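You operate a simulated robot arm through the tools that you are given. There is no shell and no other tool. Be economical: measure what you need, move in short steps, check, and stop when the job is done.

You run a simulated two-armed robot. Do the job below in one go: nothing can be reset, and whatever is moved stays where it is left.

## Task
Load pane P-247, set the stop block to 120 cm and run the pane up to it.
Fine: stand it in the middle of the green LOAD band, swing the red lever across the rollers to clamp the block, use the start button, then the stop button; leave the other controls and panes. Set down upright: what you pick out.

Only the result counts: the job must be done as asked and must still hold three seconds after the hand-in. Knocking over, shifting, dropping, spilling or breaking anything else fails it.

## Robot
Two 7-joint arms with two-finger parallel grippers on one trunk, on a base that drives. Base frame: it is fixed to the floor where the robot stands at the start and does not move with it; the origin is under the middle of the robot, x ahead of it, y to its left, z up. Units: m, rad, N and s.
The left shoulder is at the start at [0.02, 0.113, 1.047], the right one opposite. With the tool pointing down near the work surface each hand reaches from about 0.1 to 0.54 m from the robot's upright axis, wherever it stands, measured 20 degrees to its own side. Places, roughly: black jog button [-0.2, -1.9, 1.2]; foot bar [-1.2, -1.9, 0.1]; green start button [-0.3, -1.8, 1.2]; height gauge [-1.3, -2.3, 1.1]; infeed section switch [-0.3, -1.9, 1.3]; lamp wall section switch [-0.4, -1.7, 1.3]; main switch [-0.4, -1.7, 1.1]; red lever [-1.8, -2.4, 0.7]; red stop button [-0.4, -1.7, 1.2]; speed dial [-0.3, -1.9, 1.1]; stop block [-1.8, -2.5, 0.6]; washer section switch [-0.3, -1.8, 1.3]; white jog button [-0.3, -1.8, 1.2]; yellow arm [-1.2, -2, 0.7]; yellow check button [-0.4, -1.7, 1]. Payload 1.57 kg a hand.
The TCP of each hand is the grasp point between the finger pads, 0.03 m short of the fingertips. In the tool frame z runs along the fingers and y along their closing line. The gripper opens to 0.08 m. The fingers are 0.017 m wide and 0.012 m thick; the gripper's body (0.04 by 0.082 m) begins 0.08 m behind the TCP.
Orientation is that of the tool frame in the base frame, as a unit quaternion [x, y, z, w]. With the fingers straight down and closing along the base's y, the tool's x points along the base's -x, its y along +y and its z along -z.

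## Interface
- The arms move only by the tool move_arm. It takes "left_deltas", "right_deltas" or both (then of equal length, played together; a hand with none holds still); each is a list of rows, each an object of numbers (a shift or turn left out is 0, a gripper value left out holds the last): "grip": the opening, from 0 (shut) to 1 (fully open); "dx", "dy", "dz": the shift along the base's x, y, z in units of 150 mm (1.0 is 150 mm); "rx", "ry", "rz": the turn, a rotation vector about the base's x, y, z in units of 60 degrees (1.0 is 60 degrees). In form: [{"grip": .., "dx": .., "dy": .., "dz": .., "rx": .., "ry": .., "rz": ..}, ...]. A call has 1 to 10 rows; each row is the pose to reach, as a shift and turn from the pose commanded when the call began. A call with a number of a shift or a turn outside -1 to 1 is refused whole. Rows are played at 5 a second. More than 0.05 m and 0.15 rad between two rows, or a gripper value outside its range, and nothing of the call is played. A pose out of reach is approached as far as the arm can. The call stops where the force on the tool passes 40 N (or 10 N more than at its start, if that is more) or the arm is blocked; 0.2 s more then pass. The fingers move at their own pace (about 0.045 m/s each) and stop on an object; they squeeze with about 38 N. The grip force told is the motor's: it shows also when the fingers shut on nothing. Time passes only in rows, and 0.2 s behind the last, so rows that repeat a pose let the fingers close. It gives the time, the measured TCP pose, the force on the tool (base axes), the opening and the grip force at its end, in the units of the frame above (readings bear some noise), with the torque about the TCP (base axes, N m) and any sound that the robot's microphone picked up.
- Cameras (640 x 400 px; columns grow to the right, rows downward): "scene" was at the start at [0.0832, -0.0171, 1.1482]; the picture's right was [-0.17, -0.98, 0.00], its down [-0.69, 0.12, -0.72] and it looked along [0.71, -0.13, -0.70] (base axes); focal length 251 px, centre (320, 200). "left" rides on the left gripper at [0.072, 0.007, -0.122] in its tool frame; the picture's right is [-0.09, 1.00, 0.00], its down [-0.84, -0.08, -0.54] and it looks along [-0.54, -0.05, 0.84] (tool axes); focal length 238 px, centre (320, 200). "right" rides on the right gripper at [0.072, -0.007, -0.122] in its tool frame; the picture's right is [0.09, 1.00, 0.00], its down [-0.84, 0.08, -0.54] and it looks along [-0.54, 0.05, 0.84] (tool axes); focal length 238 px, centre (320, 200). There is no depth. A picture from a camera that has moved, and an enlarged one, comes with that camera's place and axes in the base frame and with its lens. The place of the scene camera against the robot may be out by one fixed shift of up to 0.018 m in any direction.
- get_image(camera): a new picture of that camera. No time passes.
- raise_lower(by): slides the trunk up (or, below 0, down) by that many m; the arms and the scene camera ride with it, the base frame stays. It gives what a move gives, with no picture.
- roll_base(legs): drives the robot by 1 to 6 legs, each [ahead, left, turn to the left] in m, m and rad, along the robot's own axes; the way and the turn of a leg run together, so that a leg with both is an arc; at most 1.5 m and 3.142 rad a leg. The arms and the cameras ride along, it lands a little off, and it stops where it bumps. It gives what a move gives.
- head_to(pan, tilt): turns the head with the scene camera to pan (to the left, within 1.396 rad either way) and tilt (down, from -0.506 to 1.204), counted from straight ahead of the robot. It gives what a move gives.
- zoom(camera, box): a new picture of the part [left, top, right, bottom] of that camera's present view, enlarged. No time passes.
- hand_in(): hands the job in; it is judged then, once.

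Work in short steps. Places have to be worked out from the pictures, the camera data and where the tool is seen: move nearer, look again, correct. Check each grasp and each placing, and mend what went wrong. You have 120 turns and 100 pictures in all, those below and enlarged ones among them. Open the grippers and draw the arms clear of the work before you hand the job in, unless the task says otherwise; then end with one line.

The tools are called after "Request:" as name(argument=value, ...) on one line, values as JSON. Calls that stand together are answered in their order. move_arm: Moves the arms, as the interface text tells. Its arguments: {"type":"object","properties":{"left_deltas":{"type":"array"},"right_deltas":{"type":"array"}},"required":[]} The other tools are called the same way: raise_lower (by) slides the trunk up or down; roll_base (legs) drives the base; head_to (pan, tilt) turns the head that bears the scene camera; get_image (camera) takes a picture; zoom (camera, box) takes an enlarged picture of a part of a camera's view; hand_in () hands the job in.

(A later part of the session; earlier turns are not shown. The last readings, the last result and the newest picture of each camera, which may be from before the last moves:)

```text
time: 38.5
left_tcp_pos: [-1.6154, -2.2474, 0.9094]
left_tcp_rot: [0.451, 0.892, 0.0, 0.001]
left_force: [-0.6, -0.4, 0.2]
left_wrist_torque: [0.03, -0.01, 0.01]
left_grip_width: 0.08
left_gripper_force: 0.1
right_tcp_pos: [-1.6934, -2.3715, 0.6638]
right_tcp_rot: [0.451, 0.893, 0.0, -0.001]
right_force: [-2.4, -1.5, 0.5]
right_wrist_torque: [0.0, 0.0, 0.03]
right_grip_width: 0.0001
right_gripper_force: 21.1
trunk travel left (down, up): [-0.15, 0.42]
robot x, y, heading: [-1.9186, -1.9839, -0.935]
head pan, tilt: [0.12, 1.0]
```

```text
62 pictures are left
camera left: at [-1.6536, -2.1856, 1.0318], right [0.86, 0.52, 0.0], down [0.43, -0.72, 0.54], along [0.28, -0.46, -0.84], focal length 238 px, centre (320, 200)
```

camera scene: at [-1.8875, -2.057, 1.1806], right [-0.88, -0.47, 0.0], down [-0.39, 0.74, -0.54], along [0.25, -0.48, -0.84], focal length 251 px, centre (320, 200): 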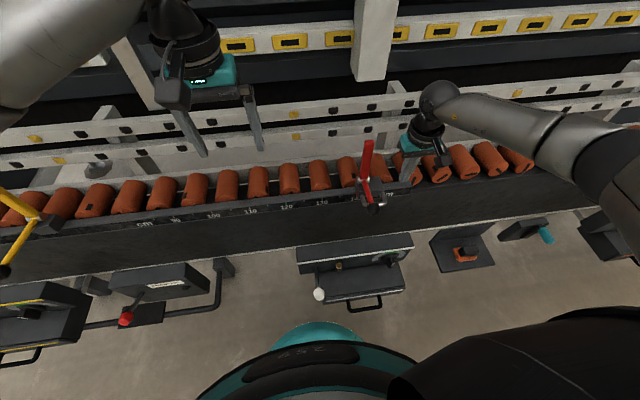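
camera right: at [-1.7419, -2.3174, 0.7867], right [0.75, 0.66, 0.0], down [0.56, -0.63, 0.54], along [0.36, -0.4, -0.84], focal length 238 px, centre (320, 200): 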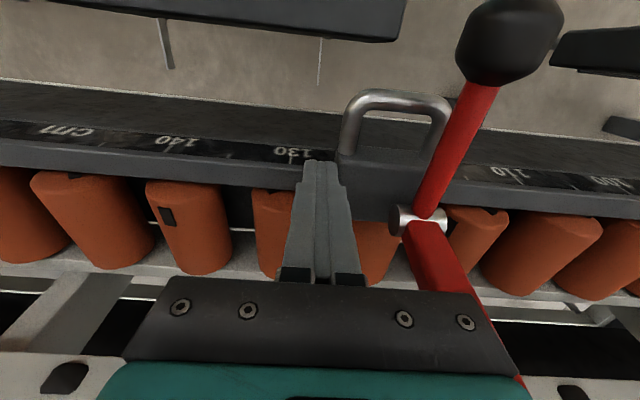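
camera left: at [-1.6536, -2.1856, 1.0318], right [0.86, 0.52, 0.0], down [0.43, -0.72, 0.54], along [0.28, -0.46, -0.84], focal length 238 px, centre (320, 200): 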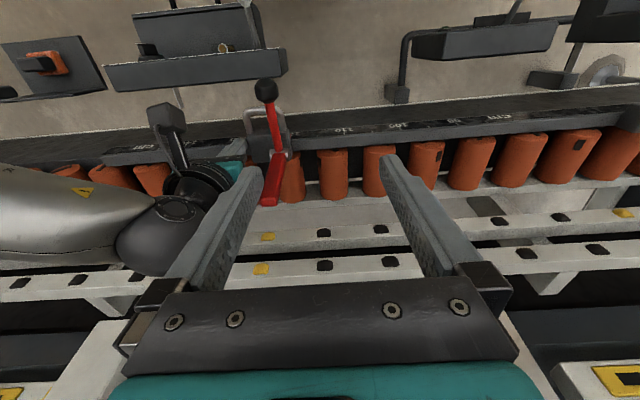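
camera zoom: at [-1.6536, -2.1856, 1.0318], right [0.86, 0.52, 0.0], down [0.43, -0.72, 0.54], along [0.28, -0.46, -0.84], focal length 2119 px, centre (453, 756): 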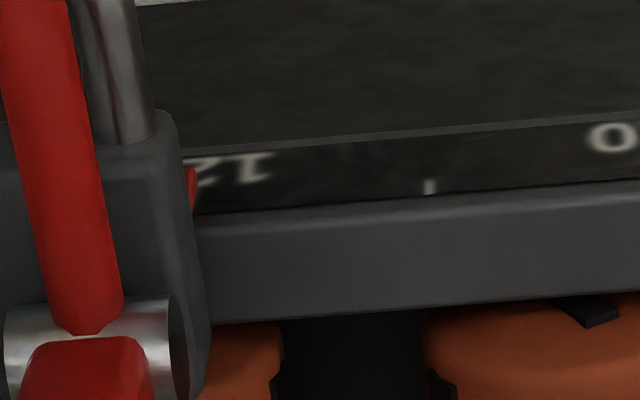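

A step was too long; redo with shorter steps (pictures confirm the knob at ≈(-1.688,-2.266,0.669)).

Request:
move_arm(right_deltas=[{"dx": -0.213, "dy": -0.158}, {"dx": -0.213, "dy": -0.158, "dz": 0.3}, {"dx": -0.213, "dy": -0.158, "dz": 0.6}, {"dx": -0.213, "dy": -0.158, "dz": 0.88}, {"dx": -0.37, "dy": 0.06, "dz": 0.88}, {"dx": -0.53, "dy": 0.28, "dz": 0.88, "grip": 1}, {"dx": -0.34, "dy": 0.42, "dz": 0.88}, {"dx": -0.15, "dy": 0.56, "dz": 0.88}, {"dx": 0.04, "dy": 0.7, "dz": 0.88}, {"dx": 0.04, "dy": 0.7, "dz": 0.88}])

Request:
get_image(camera="right")

```text
time: 40.8
left_tcp_pos: [-1.6113, -2.2448, 0.9105]
left_tcp_rot: [0.447, 0.894, 0.002, 0.0]
left_force: [29.4, 13.1, -0.3]
left_wrist_torque: [-1.2, 2.51, -0.07]
left_grip_width: 0.0626
left_gripper_force: 0.2
right_tcp_pos: [-1.6894, -2.2669, 0.7963]
right_tcp_rot: [0.453, 0.891, 0.0, -0.001]
right_force: [1.0, 0.6, 0.6]
right_wrist_torque: [0.0, -0.03, 0.02]
right_grip_width: 0.08
right_gripper_force: 0.1
trunk travel left (down, up): [-0.15, 0.42]
robot x, y, heading: [-1.9177, -1.9884, -0.935]
head pan, tilt: [0.12, 1.0]
```

```text
61 pictures are left
camera right: at [-1.7362, -2.2131, 0.9184], right [0.75, 0.66, 0.0], down [0.56, -0.63, 0.54], along [0.36, -0.41, -0.84], focal length 238 px, centre (320, 200)
```

right: 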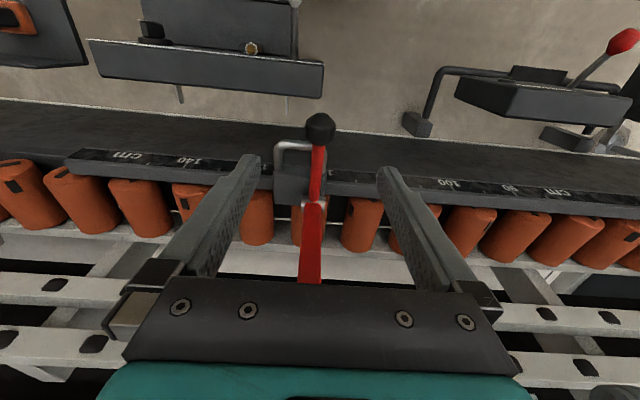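

The left hand is touching the right gripper; move the left hand away leftwards first.

Request:
move_arm(left_deltas=[{"dx": 0.25, "dy": 0.18}, {"dx": 0.5, "dy": 0.37}, {"dx": 0.75, "dy": 0.55}, {"dx": 0.9, "dy": 0.66, "dz": 0.2}])

Request:
zoom(camera="left", box=[0, 0, 320, 200])

```text
time: 41.8
left_tcp_pos: [-1.4792, -2.1478, 0.9401]
left_tcp_rot: [0.45, 0.893, 0.0, -0.001]
left_force: [-0.3, -0.1, -0.3]
left_wrist_torque: [-0.02, -0.01, -0.02]
left_grip_width: 0.0799
left_gripper_force: 0.0
right_tcp_pos: [-1.6884, -2.2658, 0.7965]
right_tcp_rot: [0.451, 0.892, 0.001, -0.001]
right_force: [0.0, 0.2, -0.5]
right_wrist_torque: [-0.05, 0.01, 0.0]
right_grip_width: 0.0799
right_gripper_force: 0.1
trunk travel left (down, up): [-0.15, 0.42]
robot x, y, heading: [-1.9213, -1.9822, -0.936]
head pan, tilt: [0.12, 1.0]
```

```text
2.00 times, centred on (160, 100) of left
camera zoom: at [-1.5174, -2.0866, 1.0623], right [0.86, 0.52, 0.0], down [0.43, -0.72, 0.54], along [0.28, -0.46, -0.84], focal length 477 px, centre (640, 400)
```

zoom: 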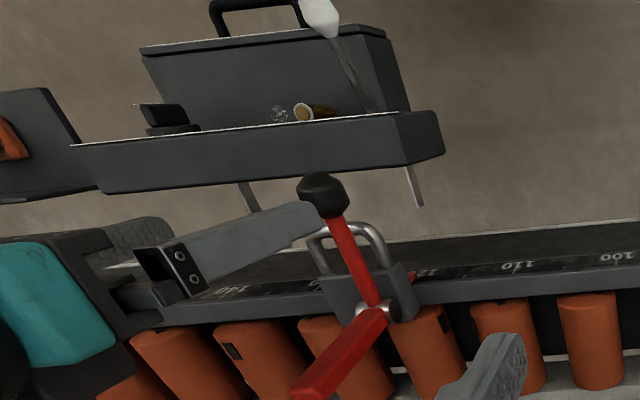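

Knob sits exactly beneath the right grasp point. Descend and close on it.

Request:
move_arm(right_deltas=[{"dz": -0.25}, {"dz": -0.5}, {"dz": -0.7}, {"dz": -0.83}, {"dz": -0.83, "grip": 0}, {"dz": -0.83}, {"dz": -0.83}, {"dz": -0.83}])

Request:
zoom(camera="left", box=[0, 0, 320, 200])

```text
time: 43.5
left_tcp_pos: [-1.4788, -2.1475, 0.9394]
left_tcp_rot: [0.451, 0.893, 0.0, 0.0]
left_force: [-0.2, 0.3, -0.5]
left_wrist_torque: [-0.02, -0.03, -0.02]
left_grip_width: 0.0798
left_gripper_force: 0.0
right_tcp_pos: [-1.689, -2.2672, 0.6724]
right_tcp_rot: [0.451, 0.892, -0.001, -0.001]
right_force: [-2.3, -1.7, -1.3]
right_wrist_torque: [0.0, 0.08, -0.08]
right_grip_width: 0.0317
right_gripper_force: 23.5
trunk travel left (down, up): [-0.15, 0.42]
robot x, y, heading: [-1.9163, -1.9873, -0.936]
head pan, tilt: [0.12, 1.0]
```

```text
2.00 times, centred on (160, 100) of left
camera zoom: at [-1.5178, -2.0871, 1.0622], right [0.86, 0.52, 0.0], down [0.43, -0.72, 0.54], along [0.28, -0.46, -0.84], focal length 477 px, centre (640, 400)
```

zoom: 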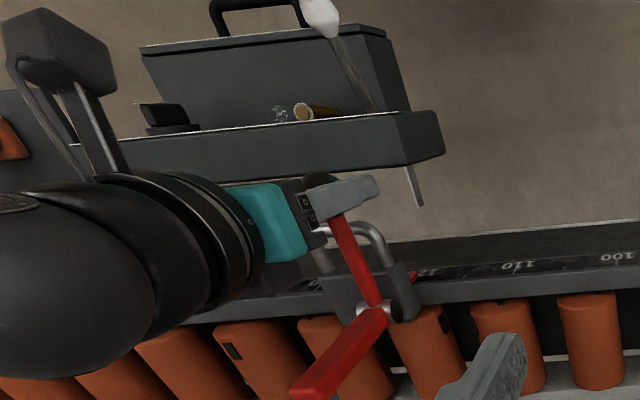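

Knob held (32 mm). Start the arc to 45° and check.

Request:
move_arm(right_deltas=[{"dx": 0.0126, "dy": -0.0172, "dz": 0.164}, {"dx": 0.05, "dy": -0.068, "dz": 0.317}, {"dx": 0.11, "dy": -0.149, "dz": 0.448}])

Request:
get_image(camera="left")

```text
time: 44.4
left_tcp_pos: [-1.4791, -2.1482, 0.94]
left_tcp_rot: [0.45, 0.893, -0.001, -0.001]
left_force: [0.1, 1.0, -0.5]
left_wrist_torque: [0.0, 0.04, 0.0]
left_grip_width: 0.0802
left_gripper_force: 0.0
right_tcp_pos: [-1.6724, -2.2877, 0.7382]
right_tcp_rot: [0.45, 0.893, 0.001, -0.002]
right_force: [-2.4, 3.7, -12.1]
right_wrist_torque: [0.98, 0.75, 0.0]
right_grip_width: 0.0316
right_gripper_force: 40.2
trunk travel left (down, up): [-0.15, 0.42]
robot x, y, heading: [-1.9195, -1.9848, -0.939]
head pan, tilt: [0.12, 1.0]
```

```text
58 pictures are left
camera left: at [-1.5174, -2.0871, 1.062], right [0.86, 0.52, 0.0], down [0.44, -0.72, 0.54], along [0.28, -0.46, -0.84], focal length 238 px, centre (320, 200)
```

left: 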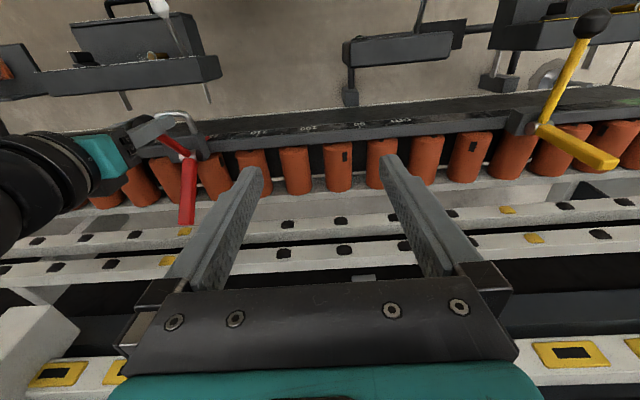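

Lever is turning well. Continue the arc to 90°.

Request:
move_arm(right_deltas=[{"dx": 0.078, "dy": -0.106, "dz": 0.101}, {"dx": 0.168, "dy": -0.229, "dz": 0.164}, {"dx": 0.265, "dy": -0.361, "dz": 0.185}, {"dx": 0.265, "dy": -0.361, "dz": 0.185}])

Request:
get_image(camera="left")

Request:
get_image(camera="right")

```text
time: 45.4
left_tcp_pos: [-1.4789, -2.1473, 0.9407]
left_tcp_rot: [0.451, 0.893, 0.0, 0.0]
left_force: [0.3, 0.5, 0.1]
left_wrist_torque: [0.0, 0.0, -0.01]
left_grip_width: 0.0801
left_gripper_force: 0.1
right_tcp_pos: [-1.6317, -2.3429, 0.7697]
right_tcp_rot: [0.451, 0.893, 0.0, 0.001]
right_force: [-4.4, 7.5, 7.4]
right_wrist_torque: [0.95, 0.65, 0.1]
right_grip_width: 0.0311
right_gripper_force: 40.1
trunk travel left (down, up): [-0.15, 0.42]
robot x, y, heading: [-1.9224, -1.9851, -0.933]
head pan, tilt: [0.12, 1.0]
```

```text
57 pictures are left
camera left: at [-1.5181, -2.0862, 1.0625], right [0.86, 0.52, 0.0], down [0.43, -0.72, 0.54], along [0.28, -0.46, -0.84], focal length 238 px, centre (320, 200)
```

left: 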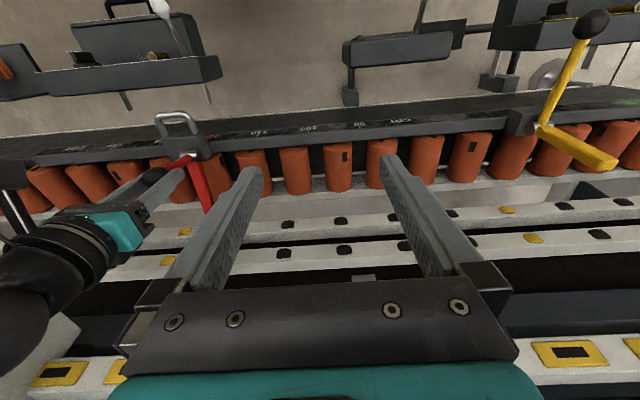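

```text
56 pictures are left
camera right: at [-1.6793, -2.2883, 0.891], right [0.75, 0.67, 0.0], down [0.56, -0.63, 0.54], along [0.36, -0.41, -0.84], focal length 238 px, centre (320, 200)
```

right: 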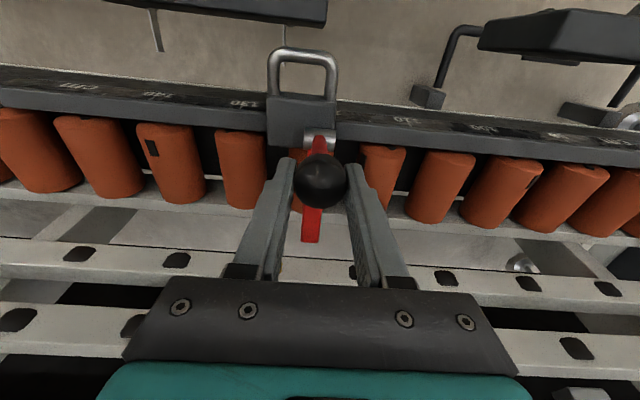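

Plate is nearly across. Keep turning until it meets its stop.

Request:
move_arm(right_deltas=[{"dx": 0.048, "dy": -0.066, "dz": -0.005}, {"dx": 0.097, "dy": -0.132, "dz": -0.02}])

Request:
zoom(camera="left", box=[60, 80, 260, 240])

```text
time: 46.0
left_tcp_pos: [-1.4811, -2.1448, 0.9406]
left_tcp_rot: [0.451, 0.893, -0.001, 0.001]
left_force: [0.1, -0.3, 0.7]
left_wrist_torque: [0.0, 0.03, -0.01]
left_grip_width: 0.0802
left_gripper_force: 0.1
right_tcp_pos: [-1.6196, -2.3564, 0.766]
right_tcp_rot: [0.449, 0.893, 0.001, -0.003]
right_force: [-19.0, 22.3, 17.1]
right_wrist_torque: [0.28, 0.25, 0.05]
right_grip_width: 0.032
right_gripper_force: 40.6
trunk travel left (down, up): [-0.15, 0.42]
robot x, y, heading: [-1.9171, -1.9842, -0.936]
head pan, tilt: [0.12, 1.0]
```

```text
2.50 times, centred on (160, 160) of left
camera zoom: at [-1.5198, -2.0842, 1.0633], right [0.86, 0.52, 0.0], down [0.43, -0.72, 0.54], along [0.28, -0.47, -0.84], focal length 596 px, centre (720, 300)
```

zoom: 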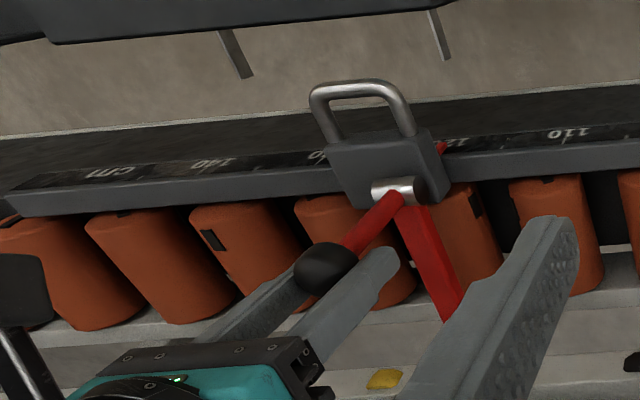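

Stop reached (~30 N). Release, rise and check the pointer and lever.

Request:
move_arm(right_deltas=[{"grip": 1}, {}, {}, {"dz": 0.25}, {"dz": 0.5}, {"dz": 0.8, "dx": -0.05, "dy": 0.07}, {"dz": 1.0, "dx": -0.2, "dy": 0.2}, {"dz": 1.0, "dx": -0.4, "dy": 0.1}, {"dz": 1.0, "dx": -0.6, "dy": 0}, {"dz": 1.0, "dx": -0.8, "dy": -0.15}])

Request:
get_image(camera="left")

Request:
get_image(camera="scene")

```text
time: 48.1
left_tcp_pos: [-1.4798, -2.1484, 0.9422]
left_tcp_rot: [0.451, 0.892, 0.0, 0.0]
left_force: [0.6, 0.8, 0.2]
left_wrist_torque: [0.02, -0.03, 0.0]
left_grip_width: 0.0801
left_gripper_force: 0.1
right_tcp_pos: [-1.7387, -2.385, 0.9139]
right_tcp_rot: [0.451, 0.892, 0.001, -0.001]
right_force: [-0.2, -1.0, -1.0]
right_wrist_torque: [-0.01, -0.01, 0.01]
right_grip_width: 0.0798
right_gripper_force: 0.0
trunk travel left (down, up): [-0.15, 0.42]
robot x, y, heading: [-1.9178, -1.9844, -0.933]
head pan, tilt: [0.12, 1.0]
```

```text
54 pictures are left
camera left: at [-1.5179, -2.087, 1.0622], right [0.86, 0.52, 0.0], down [0.43, -0.72, 0.54], along [0.28, -0.46, -0.84], focal length 238 px, centre (320, 200)
```

left: 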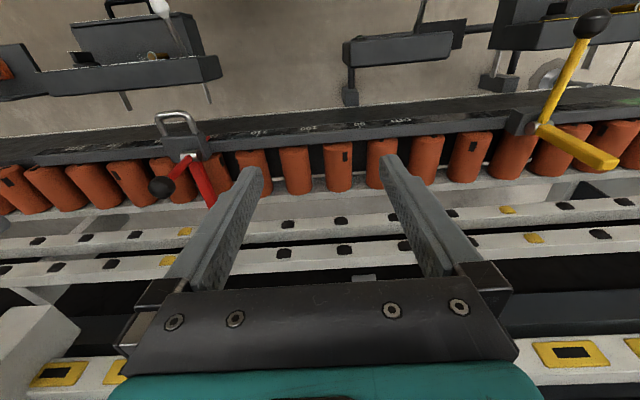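

```text
53 pictures are left
camera scene: at [-1.8725, -2.0461, 1.1806], right [-0.73, -0.69, 0.0], down [-0.58, 0.61, -0.54], along [0.37, -0.39, -0.84], focal length 251 px, centre (320, 200)
```

scene: 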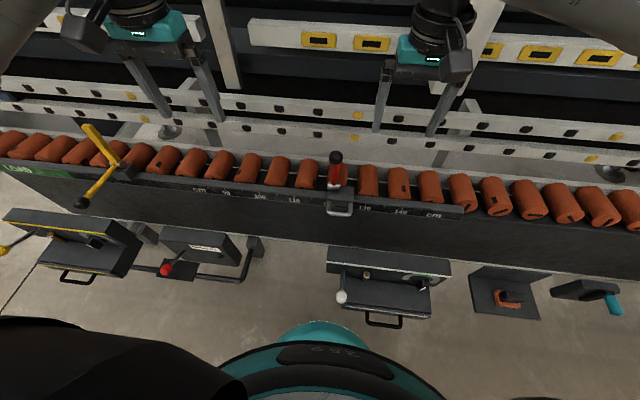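

Request:
zoom(camera="left", box=[140, 100, 260, 215])

Request:
zoom(camera="scene", box=[290, 140, 390, 225])

```text
3.48 times, centred on (200, 158) of left
camera zoom: at [-1.5179, -2.087, 1.0622], right [0.86, 0.52, 0.0], down [0.43, -0.72, 0.54], along [0.28, -0.46, -0.84], focal length 829 px, centre (737, 348)
```

zoom: 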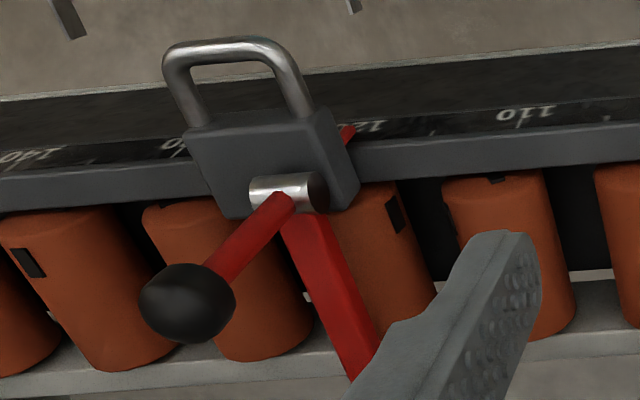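

```text
4.71 times, centred on (340, 182) of scene
camera zoom: at [-1.8725, -2.0461, 1.1806], right [-0.73, -0.69, 0.0], down [-0.58, 0.61, -0.54], along [0.37, -0.39, -0.84], focal length 1182 px, centre (226, 282)
```

zoom: 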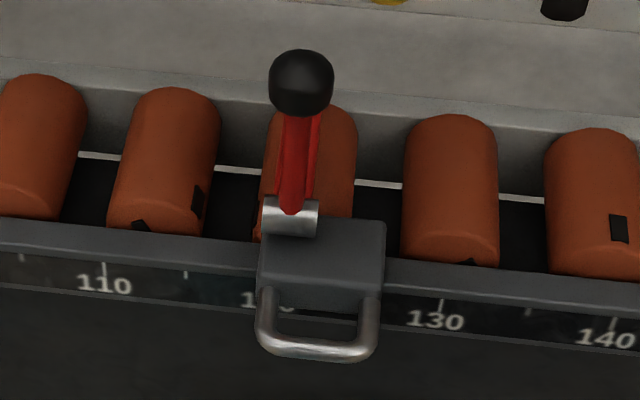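

Request:
zoom(camera="left", box=[190, 110, 260, 155])

```text
8.89 times, centred on (225, 132) of left
camera zoom: at [-1.5179, -2.087, 1.0622], right [0.86, 0.52, 0.0], down [0.43, -0.72, 0.54], along [0.28, -0.46, -0.84], focal length 2119 px, centre (1164, 800)
```

zoom: 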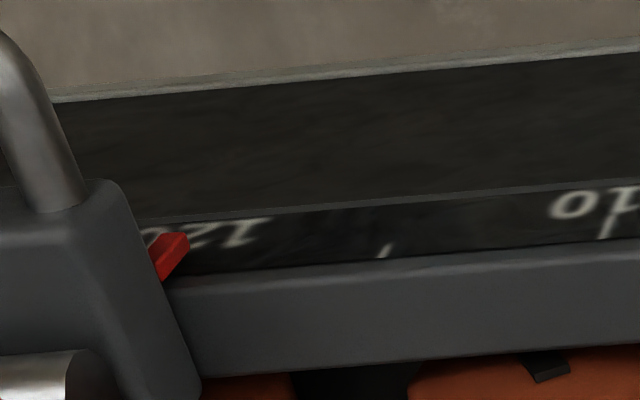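

Pointer is on 120 and the lever is across. Now go back to the rack: retreat, run left, turn to face the rack front (panes are parallel to heading ≈-0.94), then slide right.

Request:
roll_base(legs=[[-0.5, 0, 0], [0, 1.2, 0], [0, 1.02, 0], [0, 0, 1.575], [0, -1.0, 0]])

Request:
head_to(pan=0, tilt=0.7)

Request:
get_image(camera="scene")

```text
time: 70.2
left_tcp_pos: [0.3331, -0.6398, 0.9406]
left_tcp_rot: [-0.316, 0.949, 0.001, 0.0]
left_force: [-0.8, -0.7, 0.0]
left_wrist_torque: [-0.02, 0.0, 0.03]
left_grip_width: 0.0798
left_gripper_force: 0.0
right_tcp_pos: [0.5716, -0.8976, 0.9148]
right_tcp_rot: [-0.316, 0.949, 0.0, 0.0]
right_force: [-0.5, -0.5, 0.7]
right_wrist_torque: [0.01, -0.04, 0.01]
right_grip_width: 0.08
right_gripper_force: 0.2
trunk travel left (down, up): [-0.15, 0.42]
robot x, y, heading: [0.175, -1.0812, 0.643]
head pan, tilt: [0.12, 1.0]
```

```text
time: 71.0
left_tcp_pos: [0.3333, -0.6403, 0.9401]
left_tcp_rot: [-0.316, 0.949, 0.0, 0.0]
left_force: [0.0, -0.2, -0.3]
left_wrist_torque: [-0.02, 0.0, 0.01]
left_grip_width: 0.0799
left_gripper_force: 0.0
right_tcp_pos: [0.5713, -0.8973, 0.914]
right_tcp_rot: [-0.316, 0.949, 0.0, 0.0]
right_force: [0.2, 0.5, 0.0]
right_wrist_torque: [0.0, -0.01, 0.01]
right_grip_width: 0.0799
right_gripper_force: 0.1
trunk travel left (down, up): [-0.15, 0.42]
robot x, y, heading: [0.1716, -1.0809, 0.645]
head pan, tilt: [0.0, 0.7]
```

```text
49 pictures are left
camera scene: at [0.2415, -1.0267, 1.2039], right [0.6, -0.8, 0.0], down [-0.52, -0.39, -0.76], along [0.61, 0.46, -0.64], focal length 251 px, centre (320, 200)
```

scene: 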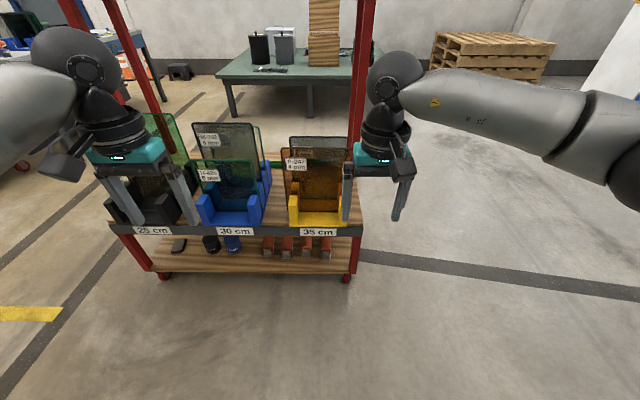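

Square to the rack; P-247 is the front pane in the yellow 35 cm cradle. Zoom.

Request:
zoom(camera="scene", box=[265, 120, 375, 240])

Request:
get_image(camera="right")

```text
3.33 times, centred on (320, 180) of scene
camera zoom: at [0.2415, -1.0267, 1.2039], right [0.6, -0.8, 0.0], down [-0.52, -0.39, -0.76], along [0.61, 0.46, -0.64], focal length 837 px, centre (320, 267)
```

zoom: 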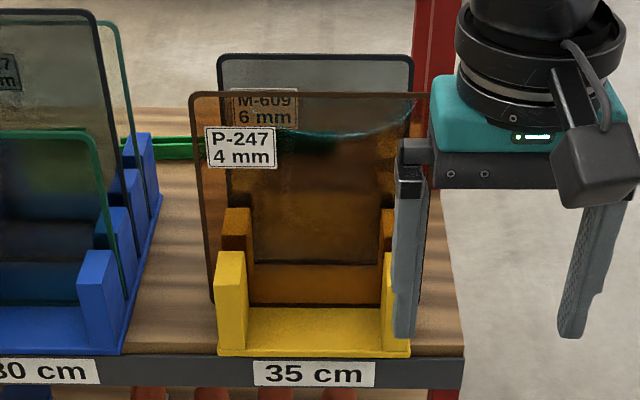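

```text
47 pictures are left
camera right: at [0.5192, -0.9459, 1.0356], right [-0.67, 0.74, 0.0], down [0.62, 0.56, 0.54], along [0.4, 0.36, -0.84], focal length 238 px, centre (320, 200)
```

right: 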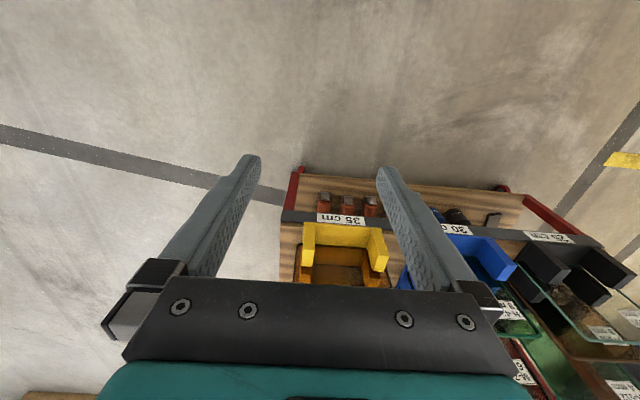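

P-247 is centred ahead of me, about 0.95 m away, top z≈0.7. Shift left 0.12 and forward 0.35, then start turning the right hand 90° so it closes across the pane.

Request:
roll_base(legs=[[0, 0.13, 0], [0.35, 0, 0]])

Request:
move_arm(right_deltas=[{"rz": 0.1}, {"rz": 0.2}, {"rz": 0.3}, {"rz": 0.4}, {"rz": 0.5}, {"rz": 0.6}, {"rz": 0.7}, {"rz": 0.8}, {"rz": 0.9}, {"rz": 1.0}])

Request:
move_arm(right_deltas=[{"rz": 0.1}, {"rz": 0.2}, {"rz": 0.3}, {"rz": 0.4}, {"rz": 0.5}])

Request:
get_image(camera="scene")

Request:
get_image(camera="right")

```text
time: 74.2
left_tcp_pos: [0.541, -0.3255, 0.9411]
left_tcp_rot: [-0.313, 0.95, 0.0, 0.001]
left_force: [0.0, 0.1, -0.2]
left_wrist_torque: [0.01, 0.0, -0.01]
left_grip_width: 0.0799
left_gripper_force: 0.0
right_tcp_pos: [0.7782, -0.585, 0.915]
right_tcp_rot: [-0.312, 0.95, 0.0, 0.0]
right_force: [0.7, -0.1, 0.0]
right_wrist_torque: [-0.01, -0.02, -0.02]
right_grip_width: 0.08
right_gripper_force: 0.0
trunk travel left (down, up): [-0.15, 0.42]
robot x, y, heading: [0.3747, -0.7636, 0.635]
head pan, tilt: [0.0, 0.7]
```

```text
time: 76.4
left_tcp_pos: [0.541, -0.3257, 0.9403]
left_tcp_rot: [-0.313, 0.95, 0.0, 0.0]
left_force: [0.2, -0.2, -0.6]
left_wrist_torque: [0.01, 0.0, 0.01]
left_grip_width: 0.0802
left_gripper_force: 0.0
right_tcp_pos: [0.7798, -0.5825, 0.9154]
right_tcp_rot: [0.71, -0.704, 0.0, 0.001]
right_force: [0.6, 0.1, -0.8]
right_wrist_torque: [-0.01, -0.01, -0.03]
right_grip_width: 0.0801
right_gripper_force: 0.1
right hand out of reach, approached as far as the arm can: row 10
trunk travel left (down, up): [-0.15, 0.42]
robot x, y, heading: [0.3768, -0.7656, 0.635]
head pan, tilt: [0.0, 0.7]
```

```text
time: 77.6
left_tcp_pos: [0.5386, -0.3244, 0.942]
left_tcp_rot: [-0.313, 0.95, 0.0, 0.001]
left_force: [-0.7, 0.3, -0.2]
left_wrist_torque: [0.01, -0.06, -0.02]
left_grip_width: 0.0797
left_gripper_force: 0.0
right_tcp_pos: [0.7202, -0.622, 0.927]
right_tcp_rot: [0.81, -0.583, 0.046, -0.042]
right_force: [-0.9, 0.2, 0.0]
right_wrist_torque: [0.05, -0.05, 0.04]
right_grip_width: 0.0798
right_gripper_force: 0.0
right hand out of reach, approached as far as the arm can: row 1, 2, 3, 4, 5
trunk travel left (down, up): [-0.15, 0.42]
robot x, y, heading: [0.3788, -0.7706, 0.64]
head pan, tilt: [0.0, 0.7]
```

```text
46 pictures are left
camera scene: at [0.4445, -0.7117, 1.2043], right [0.59, -0.8, 0.0], down [-0.52, -0.38, -0.77], along [0.62, 0.46, -0.64], focal length 251 px, centre (320, 200)
```

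scene: 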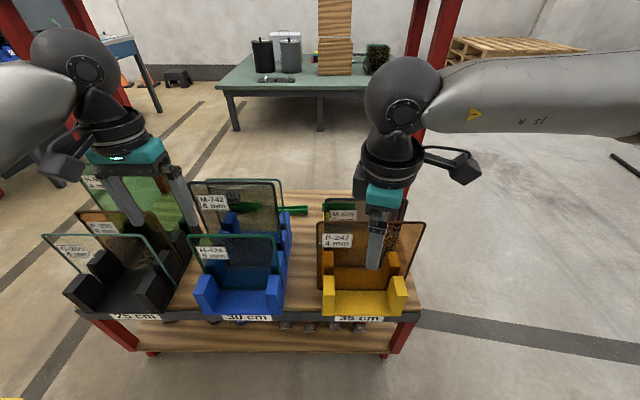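

```text
45 pictures are left
camera right: at [0.7351, -0.6906, 1.0507], right [-0.91, -0.4, -0.12], down [-0.41, 0.76, 0.51], along [-0.11, 0.51, -0.85], focal length 238 px, centre (320, 200)
```

right: 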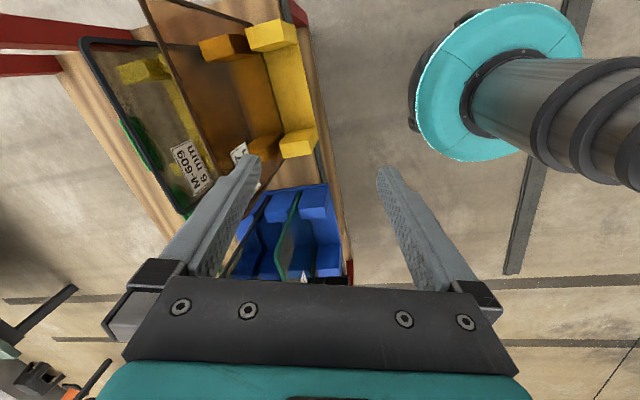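

Wrist limit: the last ~18° isn't reachable at this heading. Pane centre ≈(0.842,-0.563), top z≈0.79. I turn the base 0.35 rad left and reposition so the hand can align with less wrist turn.

Request:
roll_base(legs=[[0.067, -0.072, 0], [0, 0, 0.35]])

Request:
move_arm(right_deltas=[{"rz": -0.12}, {"rz": -0.24}, {"rz": -0.334}, {"rz": -0.334}])

Request:
get_image(camera="right")

```text
time: 79.8
left_tcp_pos: [0.4781, -0.3136, 0.9405]
left_tcp_rot: [-0.474, 0.881, -0.001, 0.0]
left_force: [0.1, 0.1, -0.4]
left_wrist_torque: [-0.01, 0.01, 0.01]
left_grip_width: 0.0799
left_gripper_force: 0.1
right_tcp_pos: [0.7493, -0.5309, 0.9254]
right_tcp_rot: [0.899, -0.434, 0.039, -0.049]
right_force: [-0.4, 0.2, 0.1]
right_wrist_torque: [0.02, -0.06, -0.02]
right_grip_width: 0.0801
right_gripper_force: 0.1
trunk travel left (down, up): [-0.15, 0.42]
robot x, y, heading: [0.4769, -0.7836, 0.983]
head pan, tilt: [0.0, 0.7]
```

```text
time: 80.8
left_tcp_pos: [0.4786, -0.3138, 0.9414]
left_tcp_rot: [-0.474, 0.881, 0.0, 0.0]
left_force: [-0.6, -0.3, 0.2]
left_wrist_torque: [0.0, -0.01, 0.01]
left_grip_width: 0.0803
left_gripper_force: 0.0
right_tcp_pos: [0.7507, -0.5307, 0.9267]
right_tcp_rot: [0.809, -0.585, 0.046, -0.042]
right_force: [-1.0, -0.1, 0.4]
right_wrist_torque: [0.01, 0.02, 0.0]
right_grip_width: 0.0801
right_gripper_force: 0.1
trunk travel left (down, up): [-0.15, 0.42]
robot x, y, heading: [0.4718, -0.7806, 0.982]
head pan, tilt: [0.0, 0.7]
```

```text
44 pictures are left
camera right: at [0.7648, -0.5984, 1.0495], right [-0.91, -0.4, -0.12], down [-0.4, 0.76, 0.51], along [-0.11, 0.51, -0.85], focal length 238 px, centre (320, 200)
```

right: 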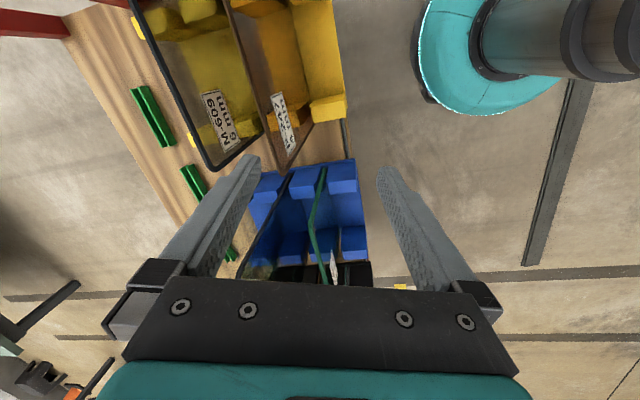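

Hand pose needs ~18° yaw plus levelling, and a shift over the pane at (0.842,-0.563). Narrow the opening to keep clear of M-609 behind.

Request:
move_arm(right_deltas=[{"grip": 0.4, "rx": -0.011, "ry": 0.038, "rz": 0.102, "dx": 0.2, "dy": -0.07}, {"rx": -0.022, "ry": 0.076, "rz": 0.204, "dx": 0.4, "dy": -0.14}, {"rx": -0.032, "ry": 0.114, "rz": 0.305, "dx": 0.61, "dy": -0.215}, {"rx": -0.032, "ry": 0.114, "rz": 0.305, "dx": 0.61, "dy": -0.215, "dz": -0.1}])

Request:
get_image(camera="right")

```text
time: 81.8
left_tcp_pos: [0.4784, -0.3166, 0.9429]
left_tcp_rot: [-0.472, 0.882, 0.002, 0.001]
left_force: [0.4, -1.0, 0.4]
left_wrist_torque: [0.07, 0.0, 0.01]
left_grip_width: 0.0799
left_gripper_force: 0.0
right_tcp_pos: [0.7619, -0.6094, 0.9296]
right_tcp_rot: [0.894, -0.449, 0.0, -0.001]
right_force: [0.3, -1.0, 0.5]
right_wrist_torque: [0.07, 0.08, 0.0]
right_grip_width: 0.0319
right_gripper_force: 0.0
right hand out of reach, approached as far as the arm can: row 2, 3, 4
trunk travel left (down, up): [-0.15, 0.42]
robot x, y, heading: [0.4769, -0.7849, 0.981]
head pan, tilt: [0.0, 0.7]
```

```text
43 pictures are left
camera right: at [0.8105, -0.6633, 1.0508], right [-0.74, -0.67, 0.0], down [-0.56, 0.62, 0.54], along [-0.36, 0.4, -0.84], focal length 238 px, centre (320, 200)
```

right: 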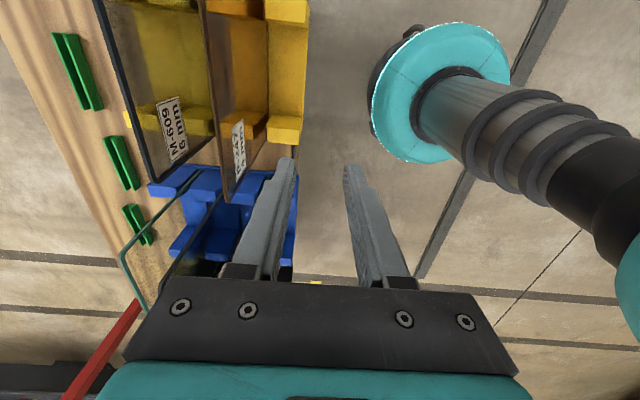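

Orientation is right but reach failed at this height; raise the trunk 0.15 and try lower relative to the shoulder.

Request:
raise_lower(by=0.15)

Request:
move_arm(right_deltas=[{"dz": -0.25}, {"dz": -0.5}, {"dz": -0.75}, {"dz": -1.0}, {"dz": -1.0, "dx": 0.2, "dy": 0.11}, {"dz": -1.0, "dx": 0.4, "dy": 0.23}, {"dz": -1.0, "dx": 0.53, "dy": 0.31}])

Request:
get_image(camera="right")

```text
time: 83.6
left_tcp_pos: [0.4781, -0.3143, 1.0894]
left_tcp_rot: [-0.473, 0.881, 0.0, 0.0]
left_force: [-0.1, 0.8, 0.0]
left_wrist_torque: [0.03, 0.02, 0.07]
left_grip_width: 0.0801
left_gripper_force: 0.0
right_tcp_pos: [0.7612, -0.6059, 1.0794]
right_tcp_rot: [0.894, -0.448, 0.001, -0.001]
right_force: [0.1, 0.6, 0.5]
right_wrist_torque: [0.02, 0.01, -0.01]
right_grip_width: 0.032
right_gripper_force: 0.1
trunk travel left (down, up): [-0.3, 0.27]
robot x, y, heading: [0.4737, -0.7839, 0.984]
head pan, tilt: [0.0, 0.7]
```

```text
time: 85.2
left_tcp_pos: [0.4793, -0.3149, 1.0916]
left_tcp_rot: [-0.473, 0.881, 0.0, -0.001]
left_force: [-0.3, 0.7, -0.3]
left_wrist_torque: [-0.01, -0.05, 0.03]
left_grip_width: 0.08
left_gripper_force: 0.0
right_tcp_pos: [0.7806, -0.6032, 0.9354]
right_tcp_rot: [0.893, -0.45, 0.001, -0.001]
right_force: [-0.2, -0.4, 0.4]
right_wrist_torque: [0.0, -0.02, 0.02]
right_grip_width: 0.032
right_gripper_force: 0.0
right hand out of reach, approached as far as the arm can: row 1, 5, 6, 7
trunk travel left (down, up): [-0.3, 0.27]
robot x, y, heading: [0.4745, -0.7841, 0.986]
head pan, tilt: [0.0, 0.7]
```

```text
42 pictures are left
camera right: at [0.8297, -0.6558, 1.0572], right [-0.74, -0.67, 0.0], down [-0.56, 0.62, 0.54], along [-0.36, 0.4, -0.84], focal length 238 px, centre (320, 200)
```

right: 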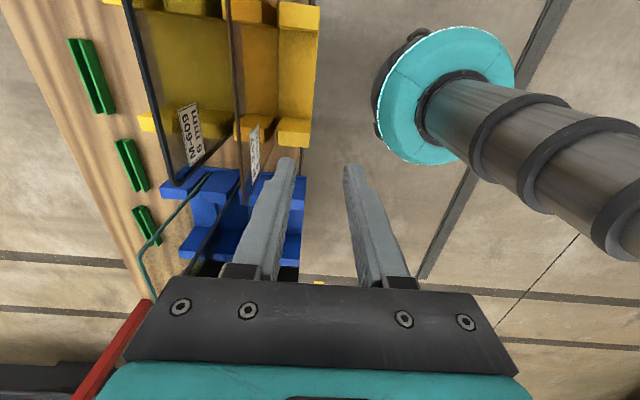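

The +90° side is at the wrist limit. Turn the wrist the other way by 180° (the gripper is symmetric).

Request:
move_arm(right_deltas=[{"rz": -0.14}, {"rz": -0.28}, {"rz": -0.42}, {"rz": -0.56}, {"rz": -0.7}, {"rz": -0.84}, {"rz": -0.98}, {"rz": -1.0}])

Request:
move_arm(right_deltas=[{"rz": -0.14}, {"rz": -0.28}, {"rz": -0.42}, {"rz": -0.56}, {"rz": -0.7}, {"rz": -0.84}, {"rz": -0.98}, {"rz": -1.0}])

Request:
move_arm(right_deltas=[{"rz": -0.14}, {"rz": -0.28}, {"rz": -0.42}, {"rz": -0.56}, {"rz": -0.7}, {"rz": -0.84}, {"rz": -0.98}, {"rz": -1.0}])

```text
time: 87.0
left_tcp_pos: [0.4783, -0.3141, 1.0908]
left_tcp_rot: [-0.474, 0.88, 0.0, 0.0]
left_force: [-0.1, 0.4, -0.3]
left_wrist_torque: [-0.04, 0.02, -0.05]
left_grip_width: 0.08
left_gripper_force: 0.1
right_tcp_pos: [0.781, -0.6024, 0.9348]
right_tcp_rot: [-0.549, 0.836, -0.002, 0.0]
right_force: [-0.4, -0.1, -0.2]
right_wrist_torque: [-0.03, 0.05, -0.02]
right_grip_width: 0.0321
right_gripper_force: 0.0
trunk travel left (down, up): [-0.3, 0.27]
robot x, y, heading: [0.4776, -0.7838, 0.988]
head pan, tilt: [0.0, 0.7]
```

```text
time: 88.8
left_tcp_pos: [0.4784, -0.3146, 1.0902]
left_tcp_rot: [-0.473, 0.881, 0.0, -0.001]
left_force: [-0.1, -0.5, 0.7]
left_wrist_torque: [-0.02, 0.0, -0.01]
left_grip_width: 0.0799
left_gripper_force: 0.1
right_tcp_pos: [0.7812, -0.6016, 0.9344]
right_tcp_rot: [-0.057, 0.998, -0.002, -0.001]
right_force: [-0.3, -0.6, -0.7]
right_wrist_torque: [-0.05, 0.02, 0.02]
right_grip_width: 0.0319
right_gripper_force: 0.1
trunk travel left (down, up): [-0.3, 0.27]
robot x, y, heading: [0.4738, -0.7813, 0.983]
head pan, tilt: [0.0, 0.7]
```

```text
time: 90.6
left_tcp_pos: [0.4782, -0.3147, 1.0907]
left_tcp_rot: [-0.473, 0.881, 0.0, 0.0]
left_force: [-0.1, -0.3, 0.0]
left_wrist_torque: [0.0, 0.0, 0.04]
left_grip_width: 0.0798
left_gripper_force: 0.1
right_tcp_pos: [0.7807, -0.6021, 0.9347]
right_tcp_rot: [0.45, 0.893, 0.0, -0.001]
right_force: [0.9, -0.4, 0.4]
right_wrist_torque: [-0.02, 0.02, -0.01]
right_grip_width: 0.0321
right_gripper_force: 0.0
trunk travel left (down, up): [-0.3, 0.27]
robot x, y, heading: [0.4732, -0.7812, 0.986]
head pan, tilt: [0.0, 0.7]
```

That side is reachable. Move over the pane and look.

Request:
move_arm(right_deltas=[{"dx": 0.2, "dy": 0.13}, {"dx": 0.409, "dy": 0.261}, {"dx": 0.409, "dy": 0.261}])

Request:
get_image(camera="right")

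Request:
get_image(camera="scene")

```text
time: 91.4
left_tcp_pos: [0.4779, -0.3132, 1.0906]
left_tcp_rot: [-0.474, 0.881, 0.0, 0.001]
left_force: [0.0, 0.5, -0.2]
left_wrist_torque: [-0.02, 0.01, 0.0]
left_grip_width: 0.0801
left_gripper_force: 0.2
right_tcp_pos: [0.8425, -0.5625, 0.9355]
right_tcp_rot: [0.447, 0.894, 0.0, -0.001]
right_force: [0.5, -0.6, 0.3]
right_wrist_torque: [0.02, 0.01, 0.01]
right_grip_width: 0.032
right_gripper_force: 0.0
trunk travel left (down, up): [-0.3, 0.27]
robot x, y, heading: [0.4803, -0.7817, 0.984]
head pan, tilt: [0.0, 0.7]
```

```text
41 pictures are left
camera right: at [0.7949, -0.5096, 1.0569], right [0.74, 0.67, 0.0], down [0.56, -0.62, 0.54], along [0.36, -0.4, -0.84], focal length 238 px, centre (320, 200)
```

right: 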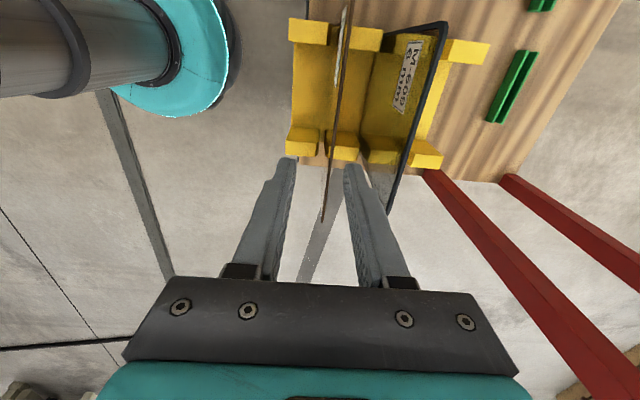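

```text
40 pictures are left
camera scene: at [0.5198, -0.7062, 1.354], right [0.83, -0.55, 0.0], down [-0.36, -0.54, -0.77], along [0.42, 0.64, -0.64], focal length 251 px, centre (320, 200)
```

scene: 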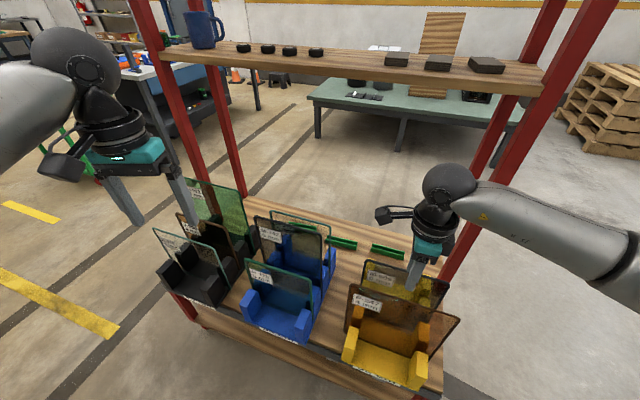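

Pane edge is ~1.4 cm away from me of the hand's centreline; correct that, lower to just above the top edge and check.

Request:
move_arm(right_deltas=[{"dx": 0.115, "dy": 0.003}, {"dx": 0.115, "dy": 0.003, "dz": -0.3}, {"dx": 0.115, "dy": 0.003, "dz": -0.55}, {"dx": 0.115, "dy": 0.003, "dz": -0.55}])

Request:
get_image(camera="right")

```text
time: 92.4
left_tcp_pos: [0.4784, -0.3141, 1.0902]
left_tcp_rot: [-0.473, 0.881, -0.001, 0.0]
left_force: [-0.5, -0.3, -0.6]
left_wrist_torque: [-0.04, 0.02, 0.01]
left_grip_width: 0.0802
left_gripper_force: 0.0
right_tcp_pos: [0.8603, -0.5629, 0.8527]
right_tcp_rot: [0.448, 0.894, -0.001, -0.002]
right_force: [-1.0, -0.1, -0.8]
right_wrist_torque: [-0.02, -0.03, 0.02]
right_grip_width: 0.0318
right_gripper_force: 0.1
trunk travel left (down, up): [-0.3, 0.27]
robot x, y, heading: [0.4764, -0.7826, 0.982]
head pan, tilt: [0.0, 0.7]
```

```text
39 pictures are left
camera right: at [0.8124, -0.5093, 0.9746], right [0.74, 0.67, 0.0], down [0.56, -0.62, 0.54], along [0.36, -0.4, -0.84], focal length 238 px, centre (320, 200)
```

right: 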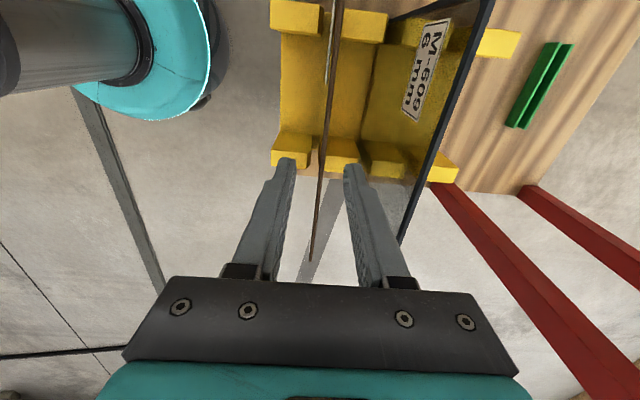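

Centred on the pane's mid. Descend to z≈0.778 and close.

Request:
move_arm(right_deltas=[{"dz": -0.17}, {"dz": -0.34}, {"dz": -0.5}, {"dz": -0.5, "grip": 0}, {"dz": -0.5}, {"dz": -0.5}, {"dz": -0.5}])

Request:
get_image(camera="right")

Request:
zoom(camera="scene", box=[320, 180, 500, 400])

```text
time: 94.0
left_tcp_pos: [0.4775, -0.3137, 1.0912]
left_tcp_rot: [-0.473, 0.881, 0.0, 0.0]
left_force: [-0.1, -0.1, 0.0]
left_wrist_torque: [0.0, 0.01, 0.01]
left_grip_width: 0.0802
left_gripper_force: 0.0
right_tcp_pos: [0.8597, -0.5628, 0.7779]
right_tcp_rot: [0.448, 0.894, -0.001, -0.002]
right_force: [0.3, 1.4, 0.1]
right_wrist_torque: [0.37, -0.23, -0.01]
right_grip_width: 0.0039
right_gripper_force: 24.0
trunk travel left (down, up): [-0.3, 0.27]
robot x, y, heading: [0.4742, -0.7807, 0.984]
head pan, tilt: [0.0, 0.7]
```

```text
38 pictures are left
camera right: at [0.8127, -0.509, 0.8994], right [0.74, 0.67, 0.0], down [0.56, -0.62, 0.54], along [0.36, -0.4, -0.84], focal length 238 px, centre (320, 200)
```

right: 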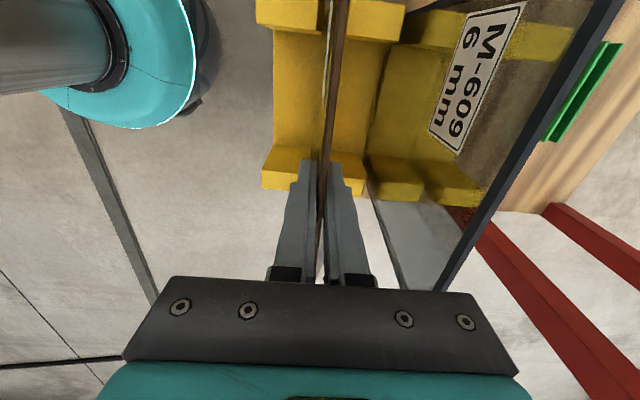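

```text
1.82 times, centred on (410, 290) of scene
camera zoom: at [0.5202, -0.706, 1.3539], right [0.83, -0.55, 0.0], down [-0.36, -0.54, -0.76], along [0.42, 0.64, -0.64], focal length 457 px, centre (156, 36)
```

zoom: 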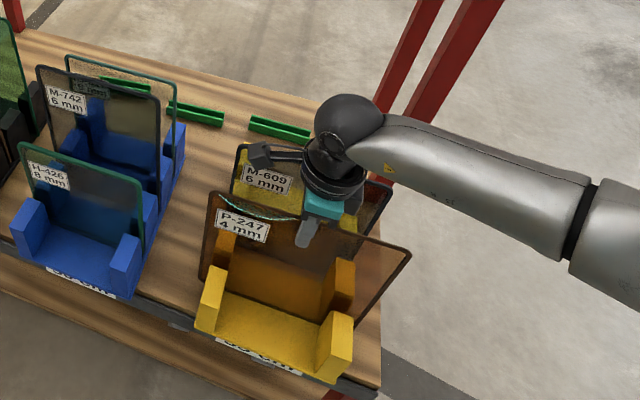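

Gripped (3.9 mm). Lift 15 cm straight up, then the trunk another 10 cm.

Request:
move_arm(right_deltas=[{"dz": 0.12}, {"dz": 0.3}, {"dz": 0.5}, {"dz": 0.7}, {"dz": 0.9}, {"dz": 1.0}])

Request:
raise_lower(by=0.1)

Request:
get_image(camera="scene")

```text
time: 95.4
left_tcp_pos: [0.4794, -0.3146, 1.0905]
left_tcp_rot: [-0.473, 0.881, -0.001, 0.0]
left_force: [0.0, -0.1, 0.1]
left_wrist_torque: [-0.02, -0.02, 0.02]
left_grip_width: 0.0799
left_gripper_force: 0.1
right_tcp_pos: [0.8588, -0.5619, 0.9269]
right_tcp_rot: [0.449, 0.894, 0.0, -0.001]
right_force: [0.6, -0.3, -7.9]
right_wrist_torque: [-0.04, -0.03, -0.01]
right_grip_width: 0.0039
right_gripper_force: 24.7
trunk travel left (down, up): [-0.3, 0.27]
robot x, y, heading: [0.4722, -0.7812, 0.982]
head pan, tilt: [0.0, 0.7]
```

```text
time: 96.7
left_tcp_pos: [0.4777, -0.3127, 1.1898]
left_tcp_rot: [-0.474, 0.881, 0.001, 0.0]
left_force: [0.4, 0.3, -0.1]
left_wrist_torque: [0.02, -0.01, -0.01]
left_grip_width: 0.0799
left_gripper_force: 0.0
right_tcp_pos: [0.8592, -0.5627, 1.0278]
right_tcp_rot: [0.449, 0.893, 0.0, -0.002]
right_force: [0.5, 0.2, -7.6]
right_wrist_torque: [0.0, -0.01, -0.01]
right_grip_width: 0.004
right_gripper_force: 25.1
trunk travel left (down, up): [-0.4, 0.17]
robot x, y, heading: [0.4789, -0.7821, 0.982]
head pan, tilt: [0.0, 0.7]
```

```text
36 pictures are left
camera scene: at [0.5205, -0.7057, 1.4538], right [0.83, -0.55, 0.0], down [-0.36, -0.54, -0.76], along [0.42, 0.64, -0.64], focal length 251 px, centre (320, 200)
```

scene: 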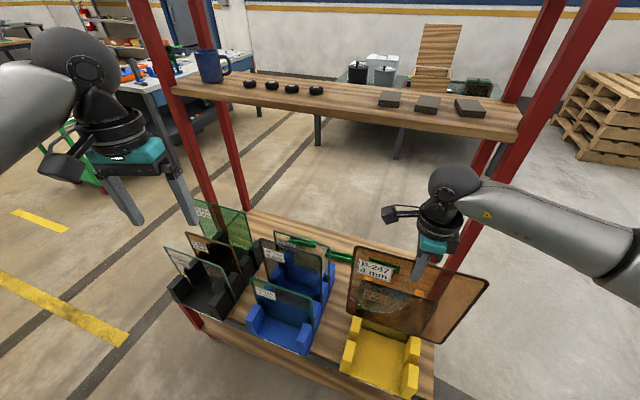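

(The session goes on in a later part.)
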